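You operate a simulated robot arm through the tools that you are given. There is no shell and no other tool.

You run a simulated two-armed robot. Do the job below in one go: nothing can be reset, and whatever is moved stays where it is left.

## Task
Seal the bowl, then start the fan and heat at air 3.0 and 50 C.
Fine: switch the power on; set both dials before the fan; heat comes last.

The check looks at the end state, three seconds after you hand in, the way a careful person would. Anything else that was tipped, shoved, dropped, spilled or broken makes it a failure. Lids that push on must go on centred and level and be pressed home; caps that screw on are set level and turned clockwise until they are tight.

## Robot
Two 7-joint arms with two-finger grippers on one trunk that stands fixed in place. Base frame: the origin is at the foot of the trunk, x ahead of it, y to its left, z up. Readings come in cm, rad, newtons and seconds.
The left shoulder is at [2.3, 21.8, 128], the right one opposite. With the tool pointing down near the work surface each hand reaches from about 10 to 32 cm from the base axis, measured 20 degrees to its own side. Payload 2.2 kg a hand.
The TCP of each hand is the grasp point between the finger pads, 1.9 cm short of the fingertips. In the tool frame z runs along the fingers and y along their closing line. Largest opening 11.6 cm; the body of the gripper starts 7 cm behind the TCP.
Orientation is told as [roll, pitch, yaw] about the base's x, y, z axes, in that order, counted from this pose: with the fingers straight down and closing along the base's y, the tool's x points along the base's -x, its y along +y and its z along -z.

## Interface
- The arms move only by the tool move_arm. It takes "left_motion", "right_motion" or both (then of equal length, played together; a hand with none holds still); each is one flat list of numbers, 6 for each row, row after row: the shift along the tool's x, y, z in cm, then the turn, a rotation vector about the tool's x, y, z in rad. In form: [x, y, z, ax, ay, az, x, y, z, ax, ay, az, ...]. A call has 1 to 20 rows; each row is the pose to reach, as a shift and turn from the pose commanded when the call began, along the tool's axes at that moment. "left_grip" and "right_grip" are, for a hand that has rows, the finger opening in cm, from 0 to 11.6, set as the call begins (left out, the last holds). A row lasts 0.2 s, in which the tool goes at most 5 cm and 0.15 rad; a call with a longer step from one row to the next is refused whole, and so is a gripper value outside its range. Where a pose cannot be reached the arm comes as near as it can. A force on the tool above 70 N (or 10 N above the force at the start of the call, whichever is more), or a blocked arm, ends the call early, and 0.2 s more pass. The fingers move at their own pace and stop on an object; they squeeze with about 25 N. The grip force told is the motor's: it shows also when the fingers shut on nothing. Time passes only in rows, and 0.2 s behind the last, so rows that repeat a pose let the fingers close. The reply holds the time, the measured pose of the TCP, the force on the tool along the base axes, the opening and the grip force, in the units named above and with some noise, with the torque about the TCP (base axes, N m) and any sound that the robot's microphone picked up.
- Cameras (640 x 400 px; columns grow to the right, rows downward): "scene" is now at [12.77, 3.74, 147.53]; the picture's right is [0.39, -0.92, 0.00], its down [-0.31, -0.13, -0.94] and it looks along [0.87, 0.36, -0.33] (base axes); focal length 214 px, centre (320, 200). "left" rides on the left gripper at [6.9, 1.5, -9.6] in its tool frame; the picture's right is [-0.21, 0.98, 0.00], its down [-0.76, -0.17, -0.63] and it looks along [-0.62, -0.14, 0.77] (tool axes); focal length 251 px, centre (320, 200). "right" rides on the right gripper at [6.9, -1.5, -9.6] in its tool frame; the picture's right is [0.21, 0.98, 0.00], its down [-0.76, 0.17, -0.63] and it looks along [-0.62, 0.14, 0.77] (tool axes); focal length 251 px, centre (320, 200). There is no depth. A picture from a camera that has moved, and an enlarged one, comes with that camera's place and axes in the base frame and with its lens.
- snapshot(camera): a new picture of that camera. It takes no simulated time.
- move_column(by): slides the trunk up (or, below 0, down) by that many cm; the arms and the scene camera ride with it, the base frame stays. It gives what a move gives, with no picture.
- pan_tilt(pan, tilt): turns the head with the scene camera to pan (to the left, within 1.396 rad either way) and tilt (down, from -0.506 to 1.204), counted from straight ahead of the robot. It gives what a move gives.
- inspect(camera, box): a new picture of the part [left, top, right, bottom] of that camera's present view, enlarged. It takes no simulated time.
- job_done(): hands the job in; it is judged then, once.

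Places have to be worked out from the pictures, the camera data and where the tool is seen. Open the grippers and draw the arms clear of the work before you hand the job in, unless the task says otherwise.

The tools are called after ">>>" by a JSON object that holds its "op" and its "data". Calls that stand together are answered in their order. move_arm: Moves the arms, as the interface text tells. Its arguments: {"type":"object","properties":{"left_motion":{"type":"array"},"left_grip":{"type":"number"},"right_motion":{"type":"array"},"right_grip":{"type":"number"}},"required":[]} The other tools are called the same way: move_column (by) slides the trunk up or down; pan_tilt (pan, tilt) turns the head that bears the scene camera; snapshot (camera) takes a picture; inspect (camera, box) takes an enlarged picture of a part of a camera's view; job_done () hands the job in.

At the start:

```text
time_s: 0.0
left_eef_pos: [39.1, 26.92, 151.12]
left_tcp_rot: [0.0, 0.0, 0.0]
left_force: [-0.9, -0.2, 0.1]
left_moment: [0.02, 0.03, 0.02]
left_width: 11.59
left_grip_force: 0.0
right_eef_pos: [39.68, -5.53, 148.05]
right_tcp_rot: [-0.001, 0.002, 0.0]
right_force: [-0.3, -0.2, 1.3]
right_moment: [0.0, -0.02, 0.01]
right_width: 11.58
right_grip_force: 0.0
trunk travel left (down, up): [-42.5, 6.5]
head pan, tilt: [0.396, 0.335]
```

scene: 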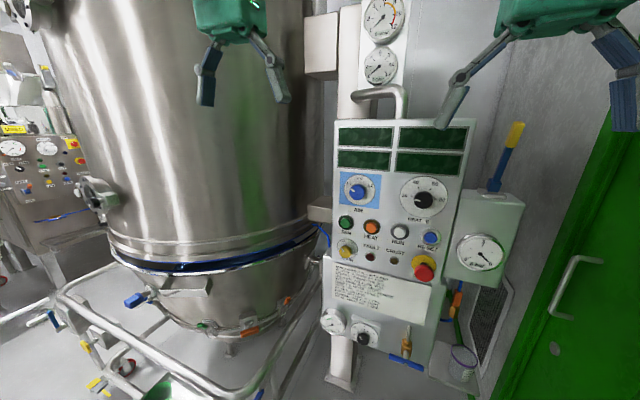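
right: 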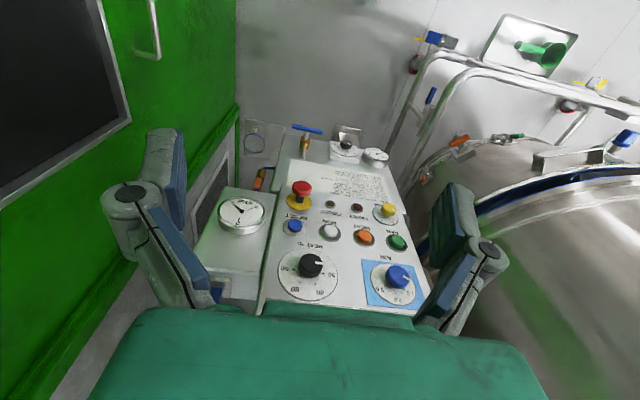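
left: 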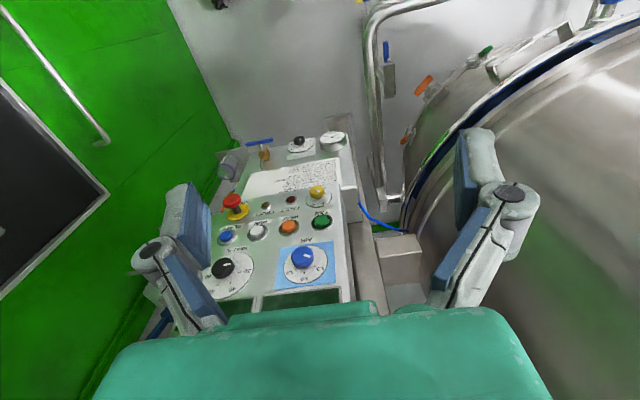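

The scene shows a fluid-bed dryer with a control panel: dials, buttons, an emergency stop, and a lever on the right. I'll enlarge the panel to read the labels.

>>> {"op": "inspect", "data": {"camera": "scene", "box": [320, 110, 480, 210]}}

>>> {"op": "inspect", "data": {"camera": "scene", "box": [320, 200, 480, 300]}}

>>> {"op": "inspect", "data": {"camera": "scene", "box": [320, 290, 480, 390]}}

>>> {"op": "inspect", "data": {"camera": "scene", "box": [420, 110, 580, 210]}}

>>> {"op": "inspect", "data": {"camera": "scene", "box": [320, 0, 480, 100]}}

>>> {"op": "inspect", "data": {"camera": "scene", "box": [420, 200, 580, 300]}}

```text
4.00 times, centred on (400, 160) of scene
camera zoom: at [12.77, 3.74, 147.53], right [0.39, -0.92, 0.0], down [-0.31, -0.13, -0.94], along [0.87, 0.36, -0.33], focal length 858 px, centre (0, 360)
```

zoom: 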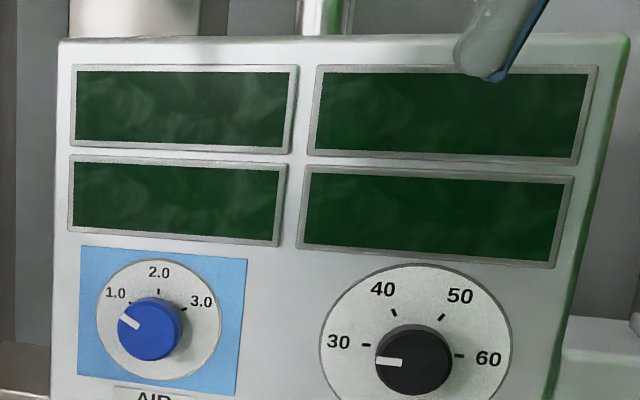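

```text
4.00 times, centred on (400, 250) of scene
camera zoom: at [12.77, 3.74, 147.53], right [0.39, -0.92, 0.0], down [-0.31, -0.13, -0.94], along [0.87, 0.36, -0.33], focal length 858 px, centre (0, 0)
```

zoom: 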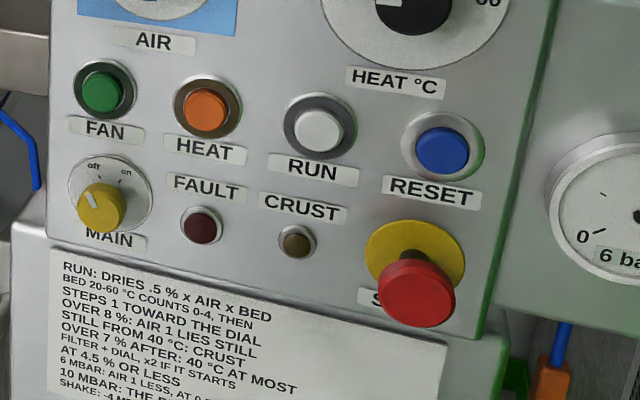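

```text
4.00 times, centred on (400, 340) of scene
camera zoom: at [12.77, 3.74, 147.53], right [0.39, -0.92, 0.0], down [-0.31, -0.13, -0.94], along [0.87, 0.36, -0.33], focal length 858 px, centre (0, -360)
```

zoom: 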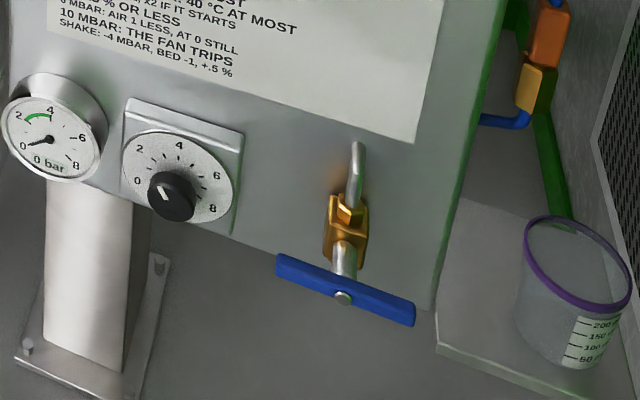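

```text
4.00 times, centred on (500, 160) of scene
camera zoom: at [12.77, 3.74, 147.53], right [0.39, -0.92, 0.0], down [-0.31, -0.13, -0.94], along [0.87, 0.36, -0.33], focal length 858 px, centre (-400, 360)
```

zoom: 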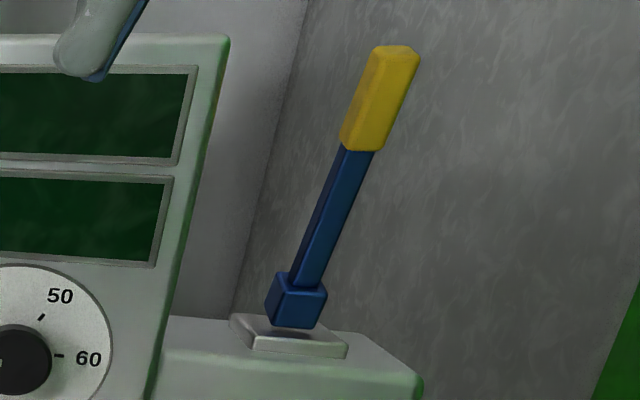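

```text
4.00 times, centred on (400, 50) of scene
camera zoom: at [12.77, 3.74, 147.53], right [0.39, -0.92, 0.0], down [-0.31, -0.13, -0.94], along [0.87, 0.36, -0.33], focal length 858 px, centre (0, 800)
```

zoom: 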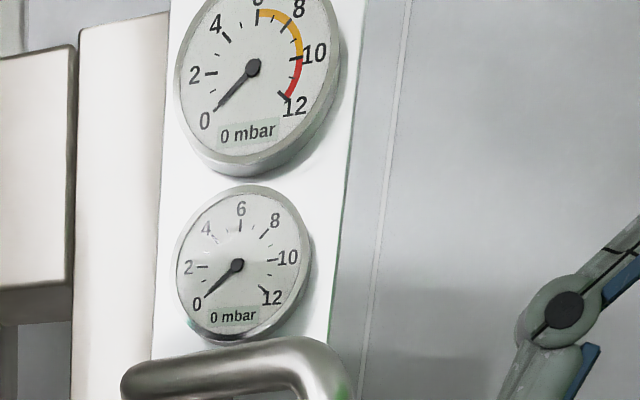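

```text
4.00 times, centred on (500, 250) of scene
camera zoom: at [12.77, 3.74, 147.53], right [0.39, -0.92, 0.0], down [-0.31, -0.13, -0.94], along [0.87, 0.36, -0.33], focal length 858 px, centre (-400, 0)
```

zoom: 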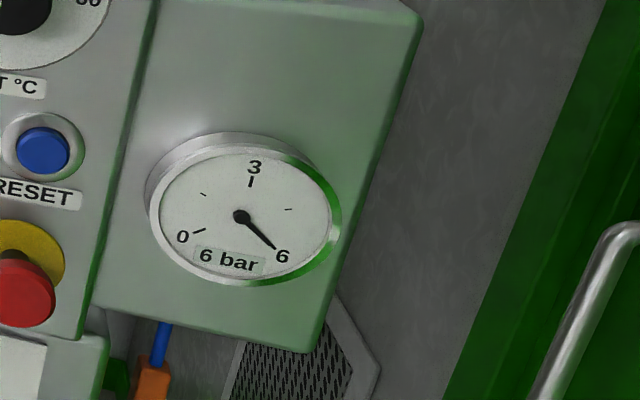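

The panel has AIR and HEAT dials, FAN/HEAT/RUN/RESET buttons, a MAIN rotary and a seal regulator with a gauge and a blue valve below. I'll enlarge the notices and lower fittings to read what seals the bowl.

>>> {"op": "inspect", "data": {"camera": "scene", "box": [325, 255, 435, 324]}}

>>> {"op": "inspect", "data": {"camera": "scene", "box": [315, 300, 395, 350]}}

>>> {"op": "inspect", "data": {"camera": "scene", "box": [100, 230, 330, 374]}}

>>> {"op": "inspect", "data": {"camera": "scene", "box": [0, 100, 160, 200]}}

>>> {"op": "inspect", "data": {"camera": "left", "box": [200, 120, 380, 232]}}

>>> {"op": "inspect", "data": {"camera": "right", "box": [220, 110, 420, 235]}}

```text
5.80 times, centred on (380, 290) of scene
camera zoom: at [12.77, 3.74, 147.53], right [0.39, -0.92, 0.0], down [-0.31, -0.13, -0.94], along [0.87, 0.36, -0.33], focal length 1243 px, centre (-28, -319)
```

zoom: 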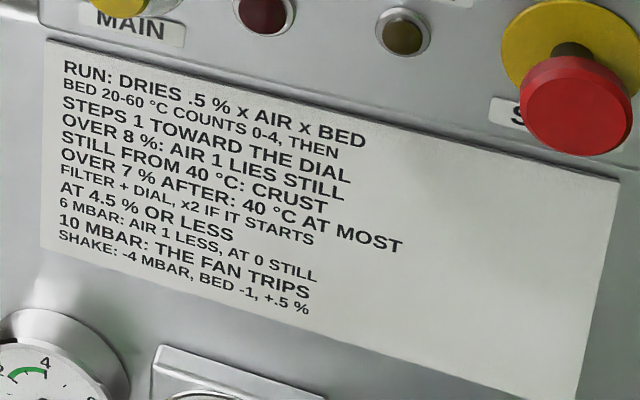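

```text
8.00 times, centred on (355, 325) of scene
camera zoom: at [12.77, 3.74, 147.53], right [0.39, -0.92, 0.0], down [-0.31, -0.13, -0.94], along [0.87, 0.36, -0.33], focal length 1716 px, centre (40, -800)
```

zoom: 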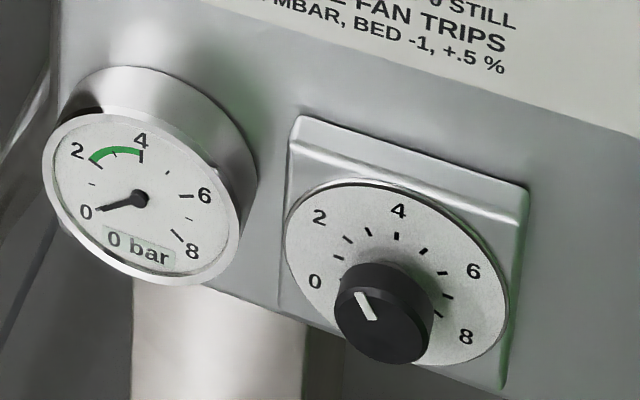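

```text
2.78 times, centred on (215, 302) of scene
camera zoom: at [12.77, 3.74, 147.53], right [0.39, -0.92, 0.0], down [-0.31, -0.13, -0.94], along [0.87, 0.36, -0.33], focal length 596 px, centre (612, -83)
```

zoom: 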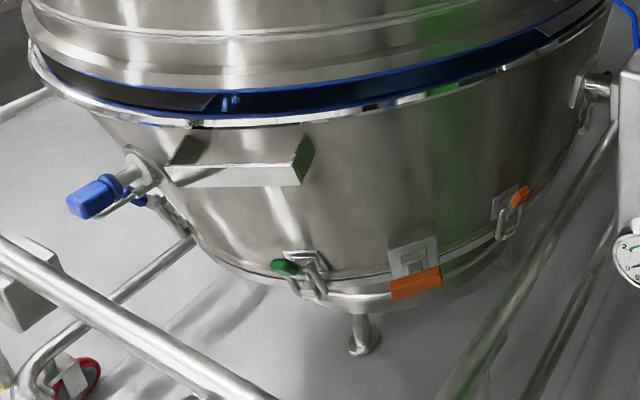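

```text
4.00 times, centred on (80, 150) of scene
camera zoom: at [12.77, 3.74, 147.53], right [0.39, -0.92, 0.0], down [-0.31, -0.13, -0.94], along [0.87, 0.36, -0.33], focal length 858 px, centre (1280, 400)
```

zoom: 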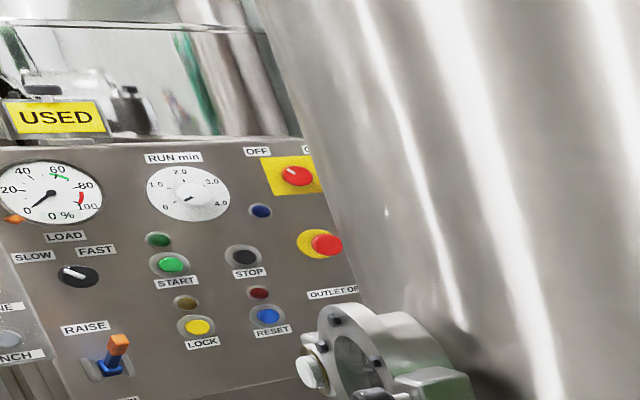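

```text
3.56 times, centred on (290, 176) of left
camera zoom: at [32.27, 28.51, 160.82], right [0.21, 0.98, 0.0], down [0.76, -0.17, 0.63], along [0.62, -0.14, -0.77], focal length 894 px, centre (427, 285)
```

zoom: 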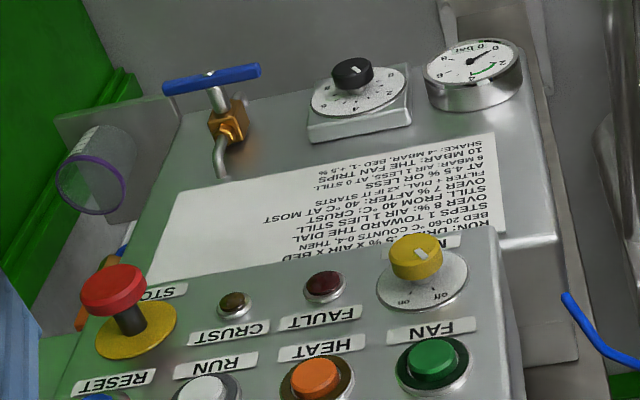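

```text
3.20 times, centred on (320, 172) of right
camera zoom: at [32.74, -7.01, 157.62], right [-0.21, 0.98, 0.0], down [0.76, 0.17, 0.63], along [0.62, 0.14, -0.78], focal length 805 px, centre (320, 288)
```

zoom: 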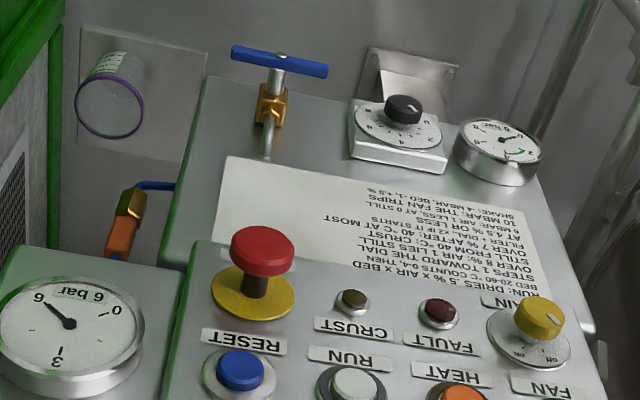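

Rough triangulation puts the panel nearly vertical, facing the robot at x ≈ 73. Knobs: AIR ≈ [71,16,129], HEAT ≈ [71,-1,129], MAIN ≈ [70,19,110], regulator ≈ [71.5,11.4,74], T-handle ≈ [69.3,-3.5,72.7]. I'll tilt the head down to see the fittings and the bowl better.

>>> {"op": "pan_tilt", "data": {"pan": 0.3, "tilt": 0.75}}

>>> {"op": "snapshot", "data": {"camera": "scene"}}

```text
time_s: 0.9
left_eef_pos: [38.73, 26.92, 151.17]
left_tcp_rot: [0.001, -0.005, 0.0]
left_force: [-0.6, 0.2, -0.3]
left_moment: [0.0, 0.02, 0.0]
left_width: 11.58
left_grip_force: 0.1
right_eef_pos: [39.37, -5.74, 148.08]
right_tcp_rot: [0.0, -0.004, 0.0]
right_force: [-0.1, -0.2, -0.2]
right_moment: [0.01, -0.02, 0.03]
right_width: 11.61
right_grip_force: 0.1
trunk travel left (down, up): [-42.5, 6.5]
head pan, tilt: [0.3, 0.75]
```

```text
taken
camera scene: at [12.05, 2.6, 143.83], right [0.3, -0.96, 0.0], down [-0.65, -0.2, -0.73], along [0.7, 0.22, -0.68], focal length 214 px, centre (320, 200)
```

scene: 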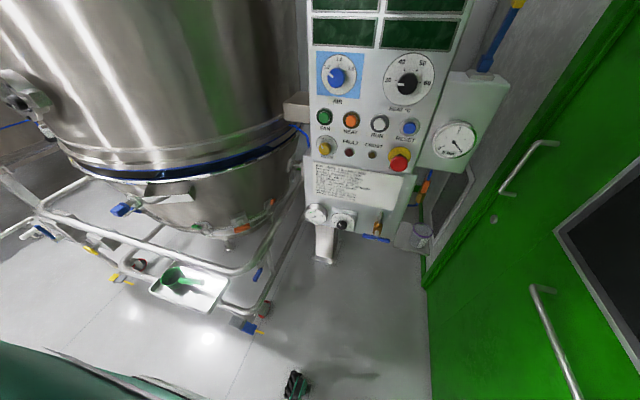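

The lower fittings are now more central. I'll enlarge them, and the air line below the box.

>>> {"op": "inspect", "data": {"camera": "scene", "box": [295, 185, 415, 260]}}

>>> {"op": "inspect", "data": {"camera": "scene", "box": [295, 95, 455, 195]}}

>>> {"op": "inspect", "data": {"camera": "scene", "box": [380, 150, 480, 250]}}

>>> {"op": "inspect", "data": {"camera": "scene", "box": [60, 120, 320, 282]}}

```text
5.33 times, centred on (355, 222) of scene
camera zoom: at [12.05, 2.6, 143.83], right [0.3, -0.96, 0.0], down [-0.65, -0.2, -0.73], along [0.7, 0.22, -0.68], focal length 1144 px, centre (133, 80)
```

zoom: 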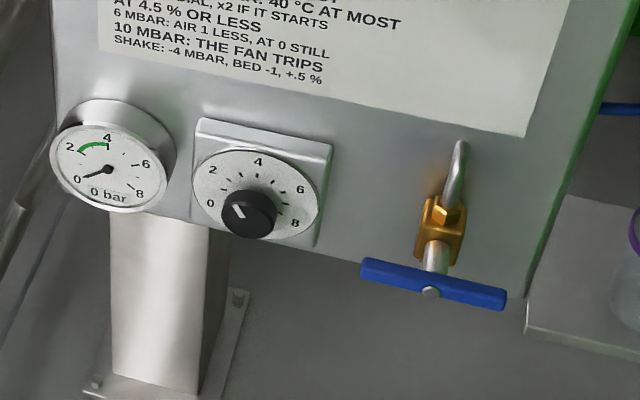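

```text
4.00 times, centred on (375, 145) of scene
camera zoom: at [12.05, 2.6, 143.83], right [0.3, -0.96, 0.0], down [-0.65, -0.2, -0.73], along [0.7, 0.22, -0.68], focal length 858 px, centre (100, 420)
```

zoom: 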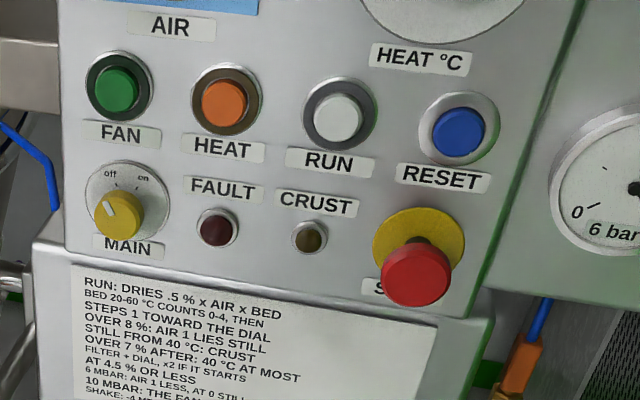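

```text
4.00 times, centred on (430, 200) of scene
camera zoom: at [12.05, 2.6, 143.83], right [0.3, -0.96, 0.0], down [-0.65, -0.2, -0.73], along [0.7, 0.22, -0.68], focal length 858 px, centre (-120, 200)
```

zoom: 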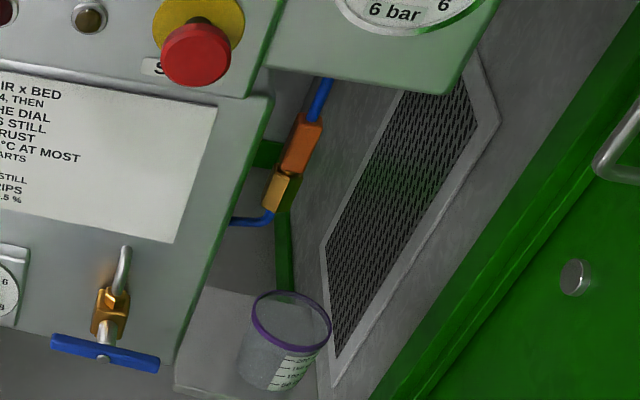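

```text
2.46 times, centred on (190, 201) of scene
camera zoom: at [12.05, 2.6, 143.83], right [0.3, -0.96, 0.0], down [-0.65, -0.2, -0.73], along [0.7, 0.22, -0.68], focal length 528 px, centre (640, 198)
```

zoom: 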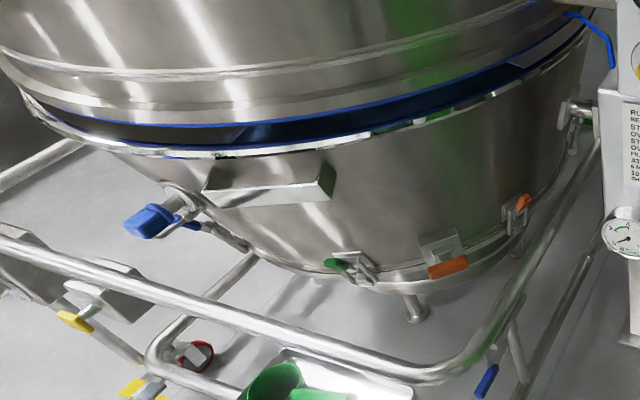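

The T-handle bar lies across its vertical pipe (closed), the seal gauge reads 0 bar with a green 2–4 band, and the regulator needs a closer reading. I'll first turn both hands to point forward (pitch −90°) while they are clear of everything.

>>> {"op": "move_arm", "data": {"left_motion": [0, 0, 0, 0, -0.13, 0, 0, 0, 0, 0, -0.26, 0, 0, 0, 0, 0, -0.39, 0, 0, 0, 0, 0, -0.52, 0, 0, 0, 0, 0, -0.65, 0, 0, 0, 0, 0, -0.78, 0, 0, 0, 0, 0, -0.91, 0, 0, 0, 0, 0, -1.04, 0, 0, 0, 0, 0, -1.17, 0, 0, 0, 0, 0, -1.3, 0, 0, 0, 0, 0, -1.43, 0, 0, 0, 0, 0, -1.57, 0], "right_motion": [0, 0, 0, 0, -0.13, 0, 0, 0, 0, 0, -0.26, 0, 0, 0, 0, 0, -0.39, 0, 0, 0, 0, 0, -0.52, 0, 0, 0, 0, 0, -0.65, 0, 0, 0, 0, 0, -0.78, 0, 0, 0, 0, 0, -0.91, 0, 0, 0, 0, 0, -1.04, 0, 0, 0, 0, 0, -1.17, 0, 0, 0, 0, 0, -1.3, 0, 0, 0, 0, 0, -1.43, 0, 0, 0, 0, 0, -1.57, 0]}}

>>> {"op": "snapshot", "data": {"camera": "left"}}

>>> {"op": "snapshot", "data": {"camera": "right"}}

>>> {"op": "snapshot", "data": {"camera": "scene"}}

```text
time_s: 3.5
left_eef_pos: [38.91, 26.92, 151.05]
left_tcp_rot: [-2.658, -1.567, 2.656]
left_force: [-0.1, 0.1, 0.1]
left_moment: [0.02, -0.03, -0.02]
left_width: 11.61
left_grip_force: 0.0
right_eef_pos: [39.47, -5.49, 148.08]
right_tcp_rot: [2.975, -1.569, -2.974]
right_force: [-0.3, -0.4, -0.2]
right_moment: [0.03, -0.01, -0.01]
right_width: 11.59
right_grip_force: 0.0
trunk travel left (down, up): [-42.5, 6.5]
head pan, tilt: [0.3, 0.75]
```

```text
taken
camera left: at [29.35, 28.47, 144.3], right [0.0, 0.98, 0.21], down [-0.63, -0.16, 0.76], along [0.77, -0.14, 0.62], focal length 251 px, centre (320, 200)
```

left: 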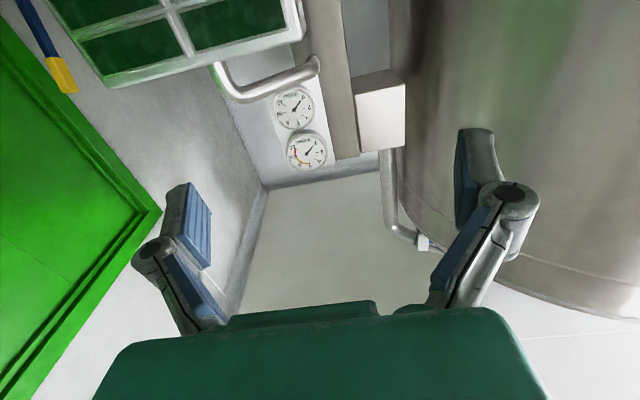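

```text
taken
camera right: at [29.78, -7.04, 141.12], right [0.0, 0.98, -0.21], down [-0.63, 0.17, 0.76], along [0.77, 0.14, 0.62], focal length 251 px, centre (320, 200)
```

right: 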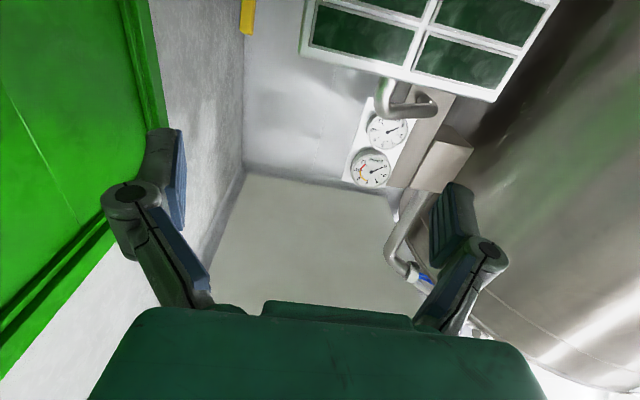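

```text
taken
camera scene: at [11.69, 3.09, 143.54], right [0.35, -0.94, 0.0], down [-0.66, -0.25, -0.71], along [0.66, 0.24, -0.71], focal length 214 px, centre (320, 200)
```

scene: 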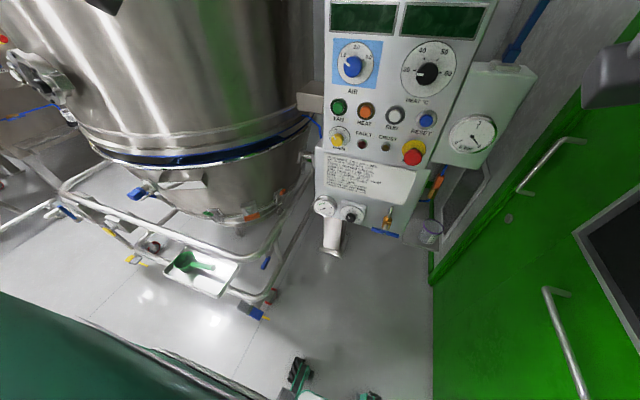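

Both hands point forward now, with the cameras below them looking up. Before lowering the trunk, I'll look left to check the cart tubes near the left arm.

>>> {"op": "pan_tilt", "data": {"pan": 0.95, "tilt": 0.8}}

>>> {"op": "snapshot", "data": {"camera": "scene"}}

>>> {"op": "pan_tilt", "data": {"pan": -0.5, "tilt": 0.7}}

>>> {"op": "snapshot", "data": {"camera": "scene"}}

```text
time_s: 4.5
left_eef_pos: [38.93, 26.8, 151.36]
left_tcp_rot: [2.471, -1.571, -2.472]
left_force: [-0.1, -0.1, -0.7]
left_moment: [0.0, -0.01, 0.02]
left_width: 11.6
left_grip_force: 0.1
right_eef_pos: [39.38, -5.79, 147.96]
right_tcp_rot: [-0.627, -1.569, 0.628]
right_force: [0.5, 0.1, 0.0]
right_moment: [-0.02, 0.02, 0.0]
right_width: 11.62
right_grip_force: 0.2
trunk travel left (down, up): [-42.5, 6.5]
head pan, tilt: [0.949, 0.799]
```

```text
taken
camera scene: at [8.72, 6.7, 143.43], right [0.81, -0.58, 0.0], down [-0.42, -0.58, -0.7], along [0.41, 0.57, -0.72], focal length 214 px, centre (320, 200)
```

scene: 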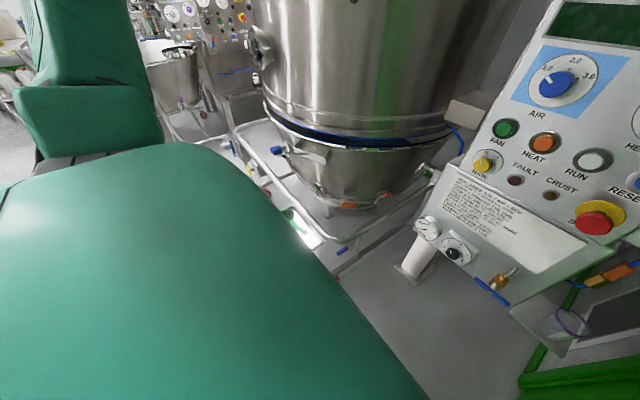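

```text
time_s: 6.1
left_eef_pos: [39.01, 26.76, 151.25]
left_tcp_rot: [2.499, -1.571, -2.499]
left_force: [0.2, -0.5, 0.0]
left_moment: [0.03, 0.0, 0.02]
left_width: 11.6
left_grip_force: 0.0
right_eef_pos: [39.56, -5.84, 148.11]
right_tcp_rot: [1.192, -1.567, -1.194]
right_force: [0.8, -0.4, -0.4]
right_moment: [0.02, -0.02, -0.04]
right_width: 11.59
right_grip_force: 0.1
trunk travel left (down, up): [-42.5, 6.5]
head pan, tilt: [-0.499, 0.7]
```

```text
taken
camera scene: at [11.85, 2.94, 143.88], right [0.34, -0.94, 0.0], down [-0.64, -0.23, -0.73], along [0.69, 0.25, -0.68], focal length 214 px, centre (320, 200)
```

scene: 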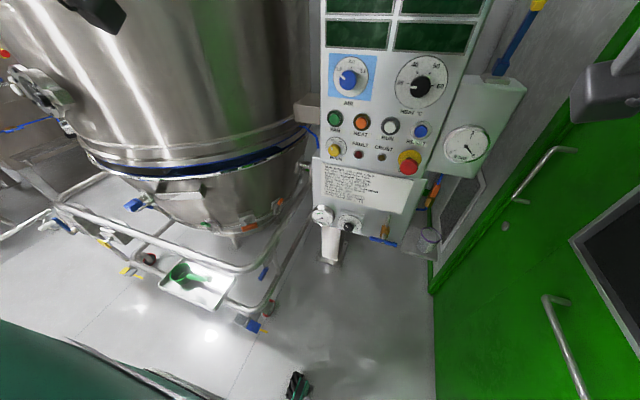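

The pictures seem to have been taken mid-motion, so I'll take a fresh one with the head now settled to the right.

>>> {"op": "snapshot", "data": {"camera": "scene"}}

```text
taken
camera scene: at [11.85, 2.94, 143.88], right [0.34, -0.94, 0.0], down [-0.64, -0.23, -0.73], along [0.69, 0.25, -0.68], focal length 214 px, centre (320, 200)
```

scene: 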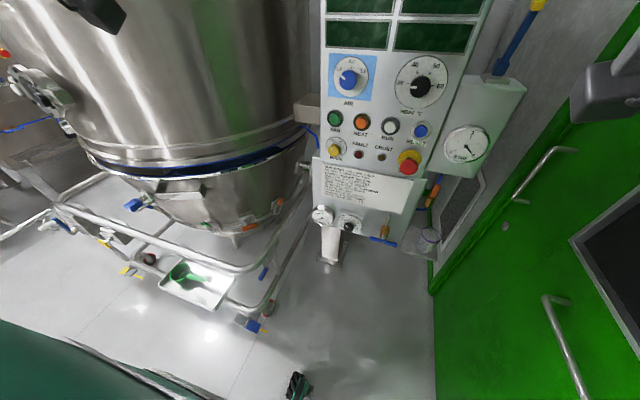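

The reading says −0.5 pan but the picture data shows about +0.35, so I'll command the head again and compare.

>>> {"op": "pan_tilt", "data": {"pan": 0.2, "tilt": 0.6}}

```text
time_s: 7.2
left_eef_pos: [38.96, 26.81, 151.18]
left_tcp_rot: [2.212, -1.571, -2.212]
left_force: [0.1, -0.2, 0.5]
left_moment: [0.0, 0.01, -0.02]
left_width: 11.61
left_grip_force: 0.0
right_eef_pos: [39.57, -5.85, 148.08]
right_tcp_rot: [0.869, -1.567, -0.873]
right_force: [0.0, -0.2, 0.7]
right_moment: [0.0, -0.02, -0.03]
right_width: 11.61
right_grip_force: 0.1
trunk travel left (down, up): [-42.5, 6.5]
head pan, tilt: [0.201, 0.6]
```

>>> {"op": "snapshot", "data": {"camera": "scene"}}

```text
taken
camera scene: at [12.26, 2.93, 144.71], right [0.32, -0.95, 0.0], down [-0.57, -0.19, -0.8], along [0.76, 0.25, -0.6], focal length 214 px, centre (320, 200)
```

scene: 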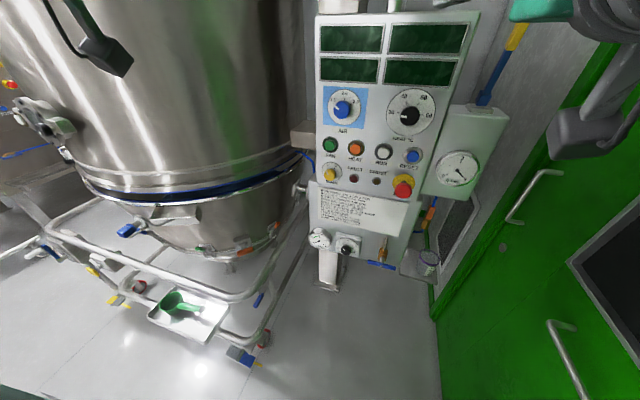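

The head's picture data remain usable for geometry. Next I lower the trunk 25 cm so the right arm can reach the valve at z ≈ 73. Both hands are well back from the panel.

>>> {"op": "move_column", "data": {"by": -25}}

```text
time_s: 9.7
left_eef_pos: [38.96, 26.87, 126.21]
left_tcp_rot: [2.834, -1.568, -2.833]
left_force: [0.1, -0.9, 0.1]
left_moment: [0.02, 0.02, 0.0]
left_width: 11.6
left_grip_force: 0.1
right_eef_pos: [39.51, -5.88, 123.11]
right_tcp_rot: [1.178, -1.569, -1.182]
right_force: [0.3, -0.2, 0.3]
right_moment: [-0.01, -0.01, 0.01]
right_width: 11.58
right_grip_force: 0.1
trunk travel left (down, up): [-17.5, 31.5]
head pan, tilt: [0.201, 0.6]
```

Trunk lowered cleanly. Now I take the right hand down in front of the lower fittings while rolling it +90° about its axis, so the fingers close vertically and the camera rides on its left side.

>>> {"op": "move_arm", "data": {"right_motion": [3.6, 0.15, 0.5, 0, 0, 0.131, 7.2, 0.3, 1, 0, 0, 0.262, 10.8, 0.45, 1.5, 0, 0, 0.393, 14.4, 0.6, 2, 0, 0, 0.524, 18, 0.75, 2.5, 0, 0, 0.655, 21.6, 0.9, 3, 0, 0, 0.786, 25.2, 1.05, 3.5, 0, 0, 0.917, 28.8, 1.2, 4, 0, 0, 1.048, 32.4, 1.35, 4.5, 0, 0, 1.179, 36, 1.5, 5, 0, 0, 1.31, 39.6, 1.65, 5.5, 0, 0, 1.441, 43, 1.8, 6, 0, 0, 1.571]}}

```text
time_s: 12.3
left_eef_pos: [38.87, 26.42, 126.32]
left_tcp_rot: [1.756, -1.569, -1.757]
left_force: [0.2, -0.9, -0.5]
left_moment: [0.01, 0.01, 0.01]
left_width: 11.61
left_grip_force: 0.0
right_eef_pos: [48.35, -6.72, 106.73]
right_tcp_rot: [1.436, -0.085, -1.54]
right_force: [0.1, 0.1, -0.4]
right_moment: [0.05, -0.01, 0.02]
right_width: 11.59
right_grip_force: 0.1
right hand out of reach, approached as far as the arm can: row 6, 7, 8, 9, 10, 11, 12
trunk travel left (down, up): [-17.5, 31.5]
head pan, tilt: [0.201, 0.6]
```

The straight-forward hand cannot go lower than about shoulder height at this x. I'll check the right camera and then lower the trunk the rest of the way.

>>> {"op": "snapshot", "data": {"camera": "right"}}

>>> {"op": "snapshot", "data": {"camera": "scene"}}

```text
taken
camera right: at [38.29, -0.17, 105.98], right [0.12, 0.3, 0.95], down [-0.58, -0.75, 0.31], along [0.8, -0.59, 0.08], focal length 251 px, centre (320, 200)
```

right: 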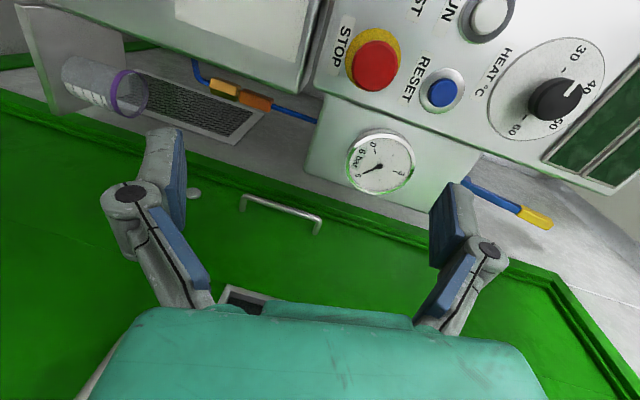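

```text
taken
camera scene: at [12.84, 1.6, 120.1], right [0.2, -0.98, 0.0], down [-0.56, -0.11, -0.82], along [0.81, 0.16, -0.57], focal length 214 px, centre (320, 200)
```

scene: 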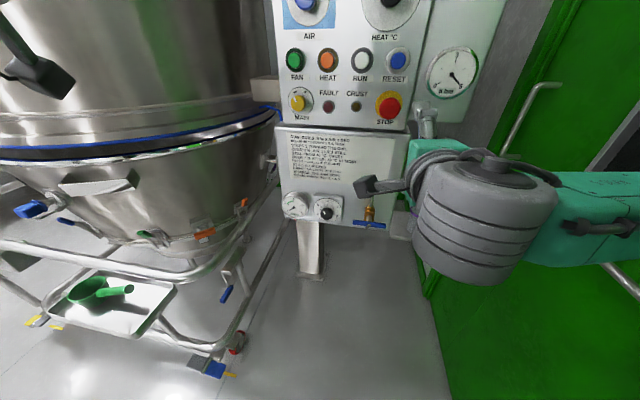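

Good view. Before lowering further I want to see where the right elbow is relative to the door and its handle, so I pan right.

>>> {"op": "pan_tilt", "data": {"pan": -0.6, "tilt": 0.6}}

```text
time_s: 13.5
left_eef_pos: [38.87, 26.73, 126.22]
left_tcp_rot: [2.917, -1.569, -2.915]
left_force: [0.7, -0.5, -0.2]
left_moment: [0.0, 0.03, 0.0]
left_width: 11.6
left_grip_force: 0.0
right_eef_pos: [48.17, -6.45, 106.82]
right_tcp_rot: [1.436, -0.089, -1.543]
right_force: [0.1, -0.2, 0.0]
right_moment: [0.02, 0.02, -0.02]
right_width: 11.59
right_grip_force: 0.1
trunk travel left (down, up): [-17.5, 31.5]
head pan, tilt: [-0.6, 0.6]
```

>>> {"op": "snapshot", "data": {"camera": "scene"}}

```text
taken
camera scene: at [11.4, -4.93, 120.12], right [-0.56, -0.83, 0.0], down [-0.47, 0.32, -0.82], along [0.68, -0.47, -0.57], focal length 214 px, centre (320, 200)
```

scene: 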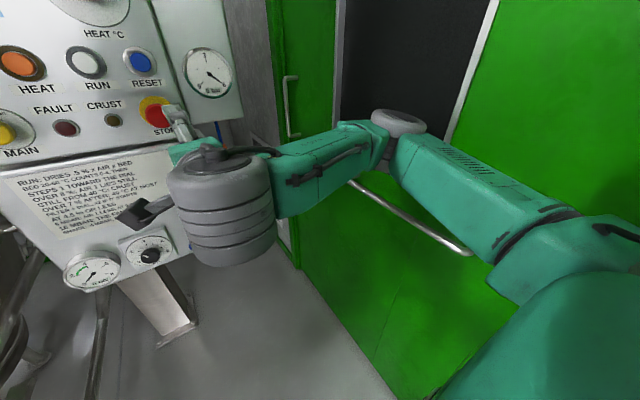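

The right elbow is about [33,-35,111], and a horizontal door bar runs near z ≈ 89, y ≈ -44, so I won't lower further in this posture. Moving the hand forward should straighten the elbow, so I advance it in free space ahead of the panel.

>>> {"op": "move_arm", "data": {"right_motion": [0, 0, 3, 0, 0, 0, 0, 0, 6, 0, 0, 0, 0, 0, 9, 0, 0, 0, 0, 0, 9, 0, 0, 0]}}

```text
time_s: 14.5
left_eef_pos: [38.79, 26.73, 126.27]
left_tcp_rot: [2.872, -1.57, -2.873]
left_force: [-0.3, -0.9, 0.0]
left_moment: [-0.01, -0.01, 0.03]
left_width: 11.59
left_grip_force: 0.0
right_eef_pos: [57.52, -6.1, 106.27]
right_tcp_rot: [1.427, -0.093, -1.539]
right_force: [-0.1, 0.1, 0.2]
right_moment: [-0.01, -0.01, 0.02]
right_width: 11.62
right_grip_force: 0.0
right hand out of reach, approached as far as the arm can: row 1, 2, 3, 4
trunk travel left (down, up): [-17.5, 31.5]
head pan, tilt: [-0.6, 0.6]
```

It advanced to x = 57.5 at z = 106. Now I try going down from here along −tool y (which is downward).

>>> {"op": "move_arm", "data": {"right_motion": [0, -4, 0, 0, 0, 0, 0, -8, 0, 0, 0, 0, 0, -12, 0, 0, 0, 0, 0, -16, 0, 0, 0, 0, 0, -20, 0, 0, 0, 0]}}

```text
time_s: 15.7
left_eef_pos: [38.98, 26.76, 126.22]
left_tcp_rot: [2.529, -1.57, -2.527]
left_force: [0.9, 0.3, 0.4]
left_moment: [0.03, 0.01, 0.03]
left_width: 11.62
left_grip_force: 0.1
right_eef_pos: [57.29, -8.46, 100.33]
right_tcp_rot: [1.341, -0.119, -1.52]
right_force: [0.0, 1.3, -1.0]
right_moment: [0.02, 0.02, 0.02]
right_width: 11.58
right_grip_force: 0.0
right hand out of reach, approached as far as the arm can: row 1, 2, 3, 4, 5
trunk travel left (down, up): [-17.5, 31.5]
head pan, tilt: [-0.6, 0.6]
```

The straight hand is limited at z ≈ 100 here. Before working out another posture, I'll read the regulator setting in the current view, since it may already be right.

>>> {"op": "inspect", "data": {"camera": "scene", "box": [50, 215, 210, 315]}}

>>> {"op": "snapshot", "data": {"camera": "right"}}

>>> {"op": "snapshot", "data": {"camera": "left"}}

```text
4.00 times, centred on (130, 265) of scene
camera zoom: at [11.44, -4.97, 120.11], right [-0.57, -0.82, 0.0], down [-0.47, 0.32, -0.82], along [0.68, -0.47, -0.57], focal length 858 px, centre (1080, -60)
```

zoom: 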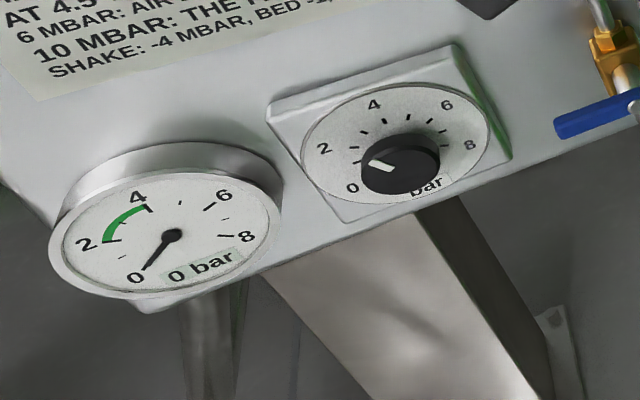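

```text
taken
camera right: at [47.1, -1.99, 100.38], right [0.21, 0.34, 0.92], down [-0.54, -0.74, 0.4], along [0.82, -0.58, 0.03], focal length 251 px, centre (320, 200)
```

right: 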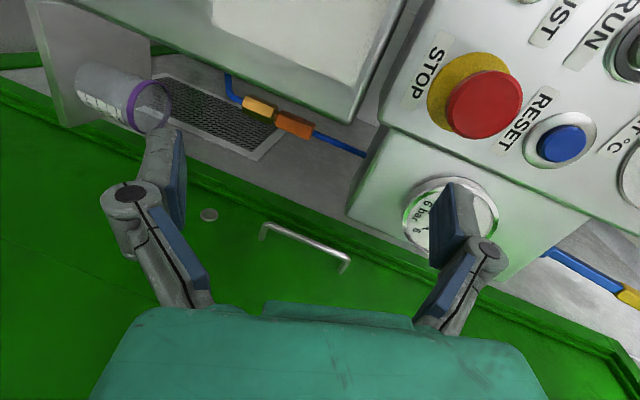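

```text
taken
camera left: at [29.29, 28.32, 119.35], right [0.0, 0.98, 0.22], down [-0.63, -0.17, 0.76], along [0.77, -0.14, 0.62], focal length 251 px, centre (320, 200)
```

left: 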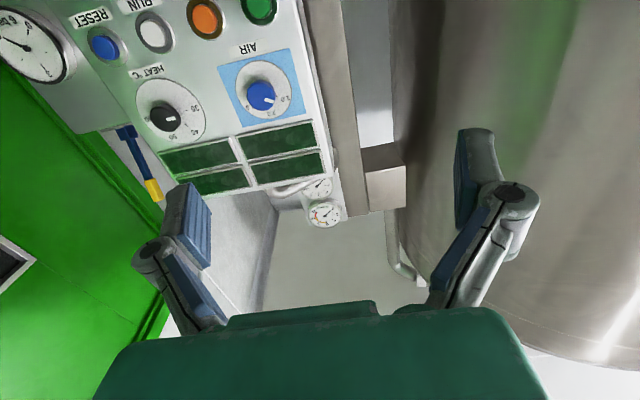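

The regulator mark works out to about 3 bar, inside the green band, so the T-handle valve is what seals the bowl. I'll look at the orange/brass piece in the hose to be sure it isn't also closed.

>>> {"op": "inspect", "data": {"camera": "right", "box": [200, 50, 380, 162]}}

>>> {"op": "inspect", "data": {"camera": "scene", "box": [150, 150, 250, 230]}}

```text
3.56 times, centred on (290, 106) of right
camera zoom: at [47.1, -1.99, 100.38], right [0.21, 0.34, 0.92], down [-0.54, -0.74, 0.4], along [0.82, -0.58, 0.03], focal length 894 px, centre (427, 534)
```

zoom: 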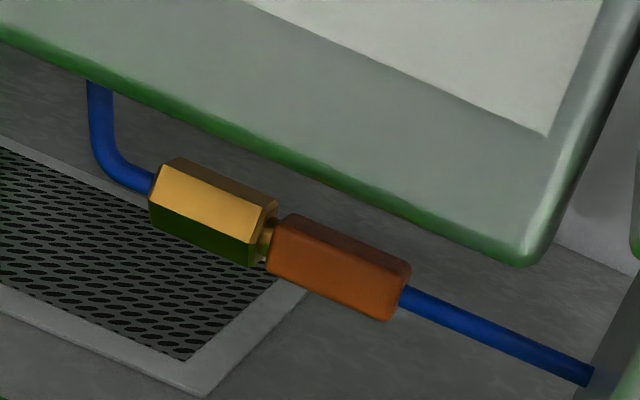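

```text
5.00 times, centred on (200, 190) of scene
camera zoom: at [11.44, -4.97, 120.11], right [-0.57, -0.82, 0.0], down [-0.47, 0.32, -0.82], along [0.68, -0.47, -0.57], focal length 1072 px, centre (920, 250)
```

zoom: 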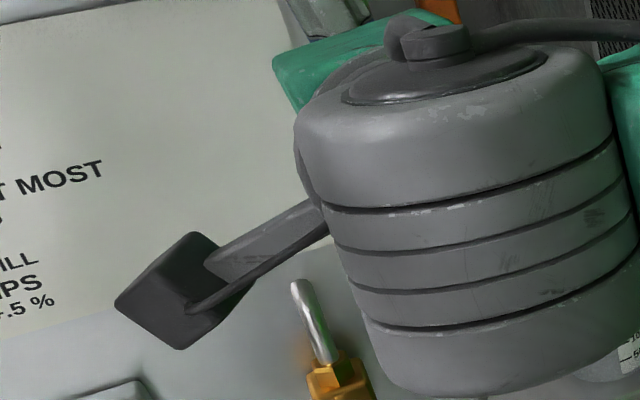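

The coupling is plugged in, so the T-handle is the seal valve. I'll roll the right hand back and draw it back a little, then pitch it about 45° downward so it can get low enough.

>>> {"op": "move_arm", "data": {"right_motion": [0, 0, -1, 0, 0, -0.15, 0, 0, -2, 0, 0, -0.3, 0, 0, -3, 0, 0, -0.45, 0, 0, -4, 0, 0, -0.6, 0, 0, -5, 0, 0, -0.75, 0, 0, -6, 0, 0, -0.9, 0, 0, -7, 0, 0, -1.05, 0, 0, -8, 0, 0, -1.2, 0, 0, -9, 0, 0, -1.35, 0, 0, -10, 0, 0, -1.48], "right_grip": 0}}

```text
time_s: 17.9
left_eef_pos: [38.76, 26.78, 126.22]
left_tcp_rot: [3.04, -1.568, -3.04]
left_force: [-0.2, 0.3, 0.4]
left_moment: [0.0, -0.02, 0.03]
left_width: 11.61
left_grip_force: 0.1
right_eef_pos: [47.56, -8.59, 102.19]
right_tcp_rot: [-0.15, -1.337, 0.174]
right_force: [-0.7, 0.0, 0.0]
right_moment: [0.0, 0.01, 0.01]
right_width: 0.02
right_grip_force: 24.8
trunk travel left (down, up): [-17.5, 31.5]
head pan, tilt: [-0.6, 0.6]
```

Rolled back, 13° below horizontal. Now pitch down another ~0.6 rad and drop 20 cm, still in front of the panel.

>>> {"op": "move_arm", "data": {"right_motion": [3.25, 0, 0.77, 0, 0.1, 0, 6.5, 0, 1.5, 0, 0.2, 0, 9.75, 0, 2.3, 0, 0.3, 0, 13, 0, 3.1, 0, 0.4, 0, 16.2, 0, 3.8, 0, 0.5, 0, 19.5, 0, 4.6, 0, 0.6, 0]}}

```text
time_s: 19.3
left_eef_pos: [39.05, 26.72, 126.24]
left_tcp_rot: [2.468, -1.572, -2.467]
left_force: [-0.6, -0.3, -0.3]
left_moment: [0.0, -0.02, 0.0]
left_width: 11.62
left_grip_force: 0.1
right_eef_pos: [47.8, -9.32, 81.93]
right_tcp_rot: [-0.044, -0.736, 0.059]
right_force: [0.5, 0.4, -0.5]
right_moment: [0.02, -0.03, -0.02]
right_width: 0.0
right_grip_force: 25.1
trunk travel left (down, up): [-17.5, 31.5]
head pan, tilt: [-0.6, 0.6]
```

That posture works. The right camera should now look nearly straight ahead at the lower fittings, so I take a picture.

>>> {"op": "snapshot", "data": {"camera": "right"}}

>>> {"op": "pan_tilt", "data": {"pan": 0.1, "tilt": 0.65}}

```text
taken
camera right: at [36.1, -11.02, 84.48], right [-0.19, 0.97, -0.18], down [0.13, 0.2, 0.97], along [0.97, 0.16, -0.16], focal length 251 px, centre (320, 200)
```

right: 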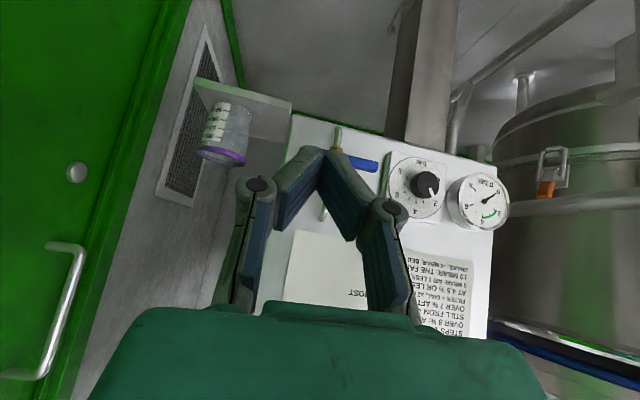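

```text
time_s: 20.3
left_eef_pos: [39.01, 26.66, 126.26]
left_tcp_rot: [2.783, -1.569, -2.784]
left_force: [0.3, 0.6, 0.4]
left_moment: [-0.02, -0.02, 0.03]
left_width: 11.58
left_grip_force: 0.1
right_eef_pos: [47.61, -9.26, 82.08]
right_tcp_rot: [-0.044, -0.74, 0.06]
right_force: [0.4, -0.3, -0.3]
right_moment: [-0.01, -0.04, 0.03]
right_width: 0.0
right_grip_force: 25.0
trunk travel left (down, up): [-17.5, 31.5]
head pan, tilt: [0.099, 0.649]
```

I enlarge this picture to check the regulator head-on (the picture is upside down) and the valve's position.

>>> {"op": "inspect", "data": {"camera": "right", "box": [290, 110, 530, 260]}}

>>> {"op": "snapshot", "data": {"camera": "scene"}}

```text
2.67 times, centred on (410, 185) of right
camera zoom: at [36.05, -11.03, 84.54], right [-0.19, 0.97, -0.18], down [0.13, 0.2, 0.97], along [0.97, 0.16, -0.16], focal length 670 px, centre (80, 240)
```

zoom: 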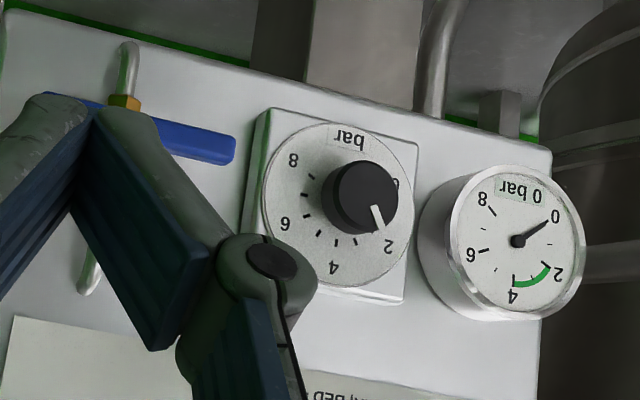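

```text
taken
camera scene: at [12.74, 0.95, 119.68], right [0.1, -1.0, 0.0], down [-0.6, -0.06, -0.79], along [0.79, 0.08, -0.61], focal length 214 px, centre (320, 200)
```

scene: 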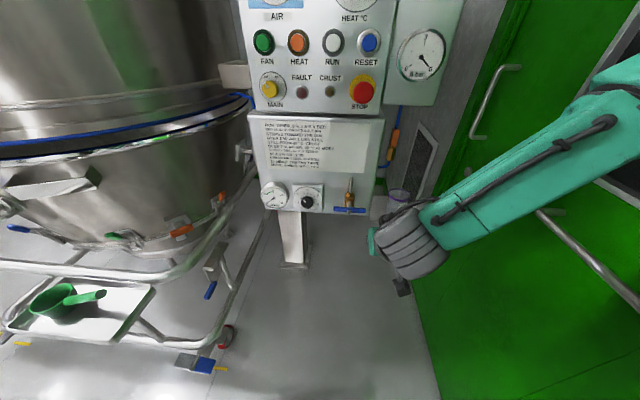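

Regulator confirmed at about 3 bar. I enlarge the valve in the scene view to pin down the bar's ends before pushing it.

>>> {"op": "inspect", "data": {"camera": "scene", "box": [300, 165, 400, 228]}}

>>> {"op": "inspect", "data": {"camera": "scene", "box": [230, 0, 390, 120]}}

```text
6.35 times, centred on (350, 196) of scene
camera zoom: at [12.74, 0.95, 119.68], right [0.1, -1.0, 0.0], down [-0.6, -0.06, -0.79], along [0.79, 0.08, -0.61], focal length 1362 px, centre (130, 222)
```

zoom: 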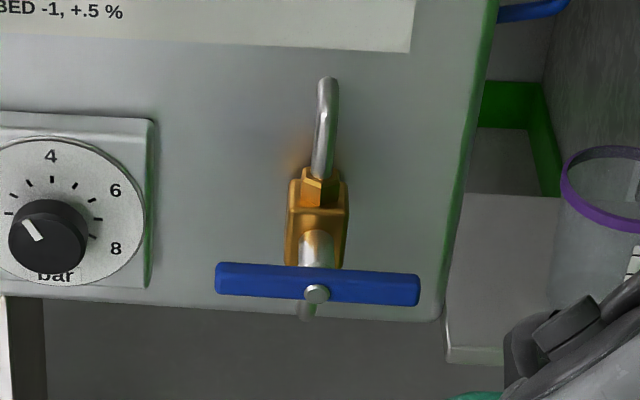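

```text
3.33 times, centred on (310, 60) of scene
camera zoom: at [12.74, 0.95, 119.68], right [0.1, -1.0, 0.0], down [-0.6, -0.06, -0.79], along [0.79, 0.08, -0.61], focal length 715 px, centre (353, 667)
```

zoom: 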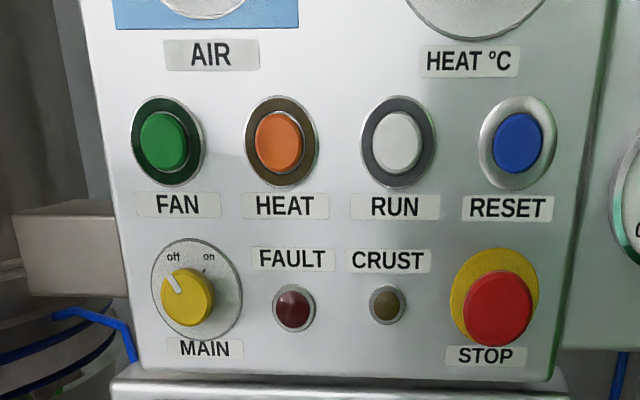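

The bar spans y = +2.05 to −8.9 at z ≈ 72.5, x ≈ 69.3, with its pivot at y ≈ −3.4. I'll bring the closed right fingertips above its left half, first most of the way.

>>> {"op": "move_arm", "data": {"right_motion": [-2.6, 1.6, 2.8, 0, 0, 0, -5.2, 3.2, 5.6, 0, 0, 0, -7.8, 4.8, 8.3, 0, 0, 0, -10.4, 6.4, 11.1, 0, 0, 0]}}

>>> {"op": "snapshot", "data": {"camera": "right"}}

>>> {"op": "snapshot", "data": {"camera": "scene"}}

```text
time_s: 21.3
left_eef_pos: [38.97, 27.01, 126.19]
left_tcp_rot: [-2.142, -1.571, 2.142]
left_force: [-0.1, 0.8, 0.6]
left_moment: [0.01, -0.02, -0.01]
left_width: 11.58
left_grip_force: 0.1
right_eef_pos: [62.76, -2.2, 80.78]
right_tcp_rot: [-0.045, -0.738, 0.063]
right_force: [0.7, 0.5, 0.9]
right_moment: [0.0, -0.02, 0.0]
right_width: 0.01
right_grip_force: 24.5
trunk travel left (down, up): [-17.5, 31.5]
head pan, tilt: [0.099, 0.649]
```

```text
taken
camera right: at [51.16, -3.99, 83.24], right [-0.19, 0.97, -0.18], down [0.13, 0.2, 0.97], along [0.97, 0.16, -0.16], focal length 251 px, centre (320, 200)
```

right: 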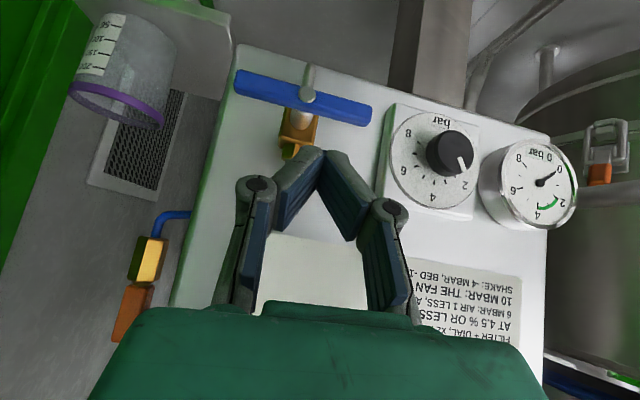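

```text
taken
camera scene: at [12.87, 1.17, 119.66], right [0.1, -1.0, 0.0], down [-0.6, -0.06, -0.79], along [0.79, 0.08, -0.61], focal length 214 px, centre (320, 200)
```

scene: 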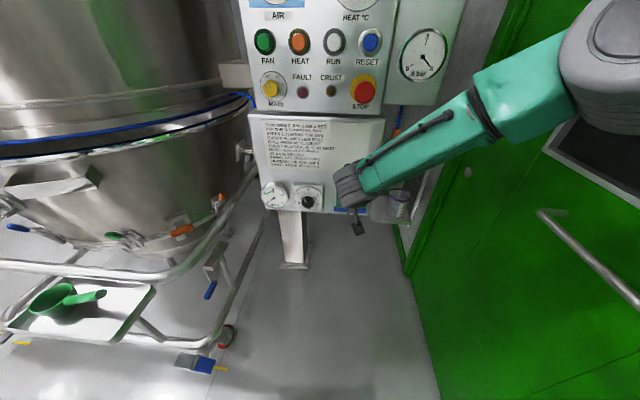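

The view confirms the pivot at about y = −3.5, z = 72.3. I move the fingertips to just above the bar's left half.

>>> {"op": "move_arm", "data": {"right_motion": [-1.68, 1.44, 3.36, 0, 0, 0, -3.37, 2.88, 6.73, 0, 0, 0]}}

>>> {"op": "snapshot", "data": {"camera": "right"}}

```text
time_s: 21.9
left_eef_pos: [38.92, 27.11, 126.19]
left_tcp_rot: [-1.896, -1.57, 1.897]
left_force: [-1.0, 0.5, 0.0]
left_moment: [0.02, -0.02, -0.01]
left_width: 11.59
left_grip_force: 0.0
right_eef_pos: [69.6, 1.01, 78.0]
right_tcp_rot: [-0.046, -0.739, 0.062]
right_force: [0.5, 0.8, -0.1]
right_moment: [-0.04, -0.02, 0.02]
right_width: 0.0
right_grip_force: 24.7
trunk travel left (down, up): [-17.5, 31.5]
head pan, tilt: [0.099, 0.649]
```

```text
taken
camera right: at [58.12, -0.76, 80.56], right [-0.19, 0.97, -0.18], down [0.13, 0.2, 0.97], along [0.97, 0.16, -0.16], focal length 251 px, centre (320, 200)
```

right: 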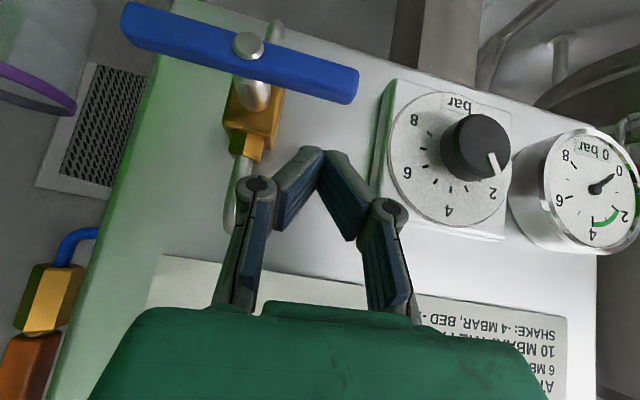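

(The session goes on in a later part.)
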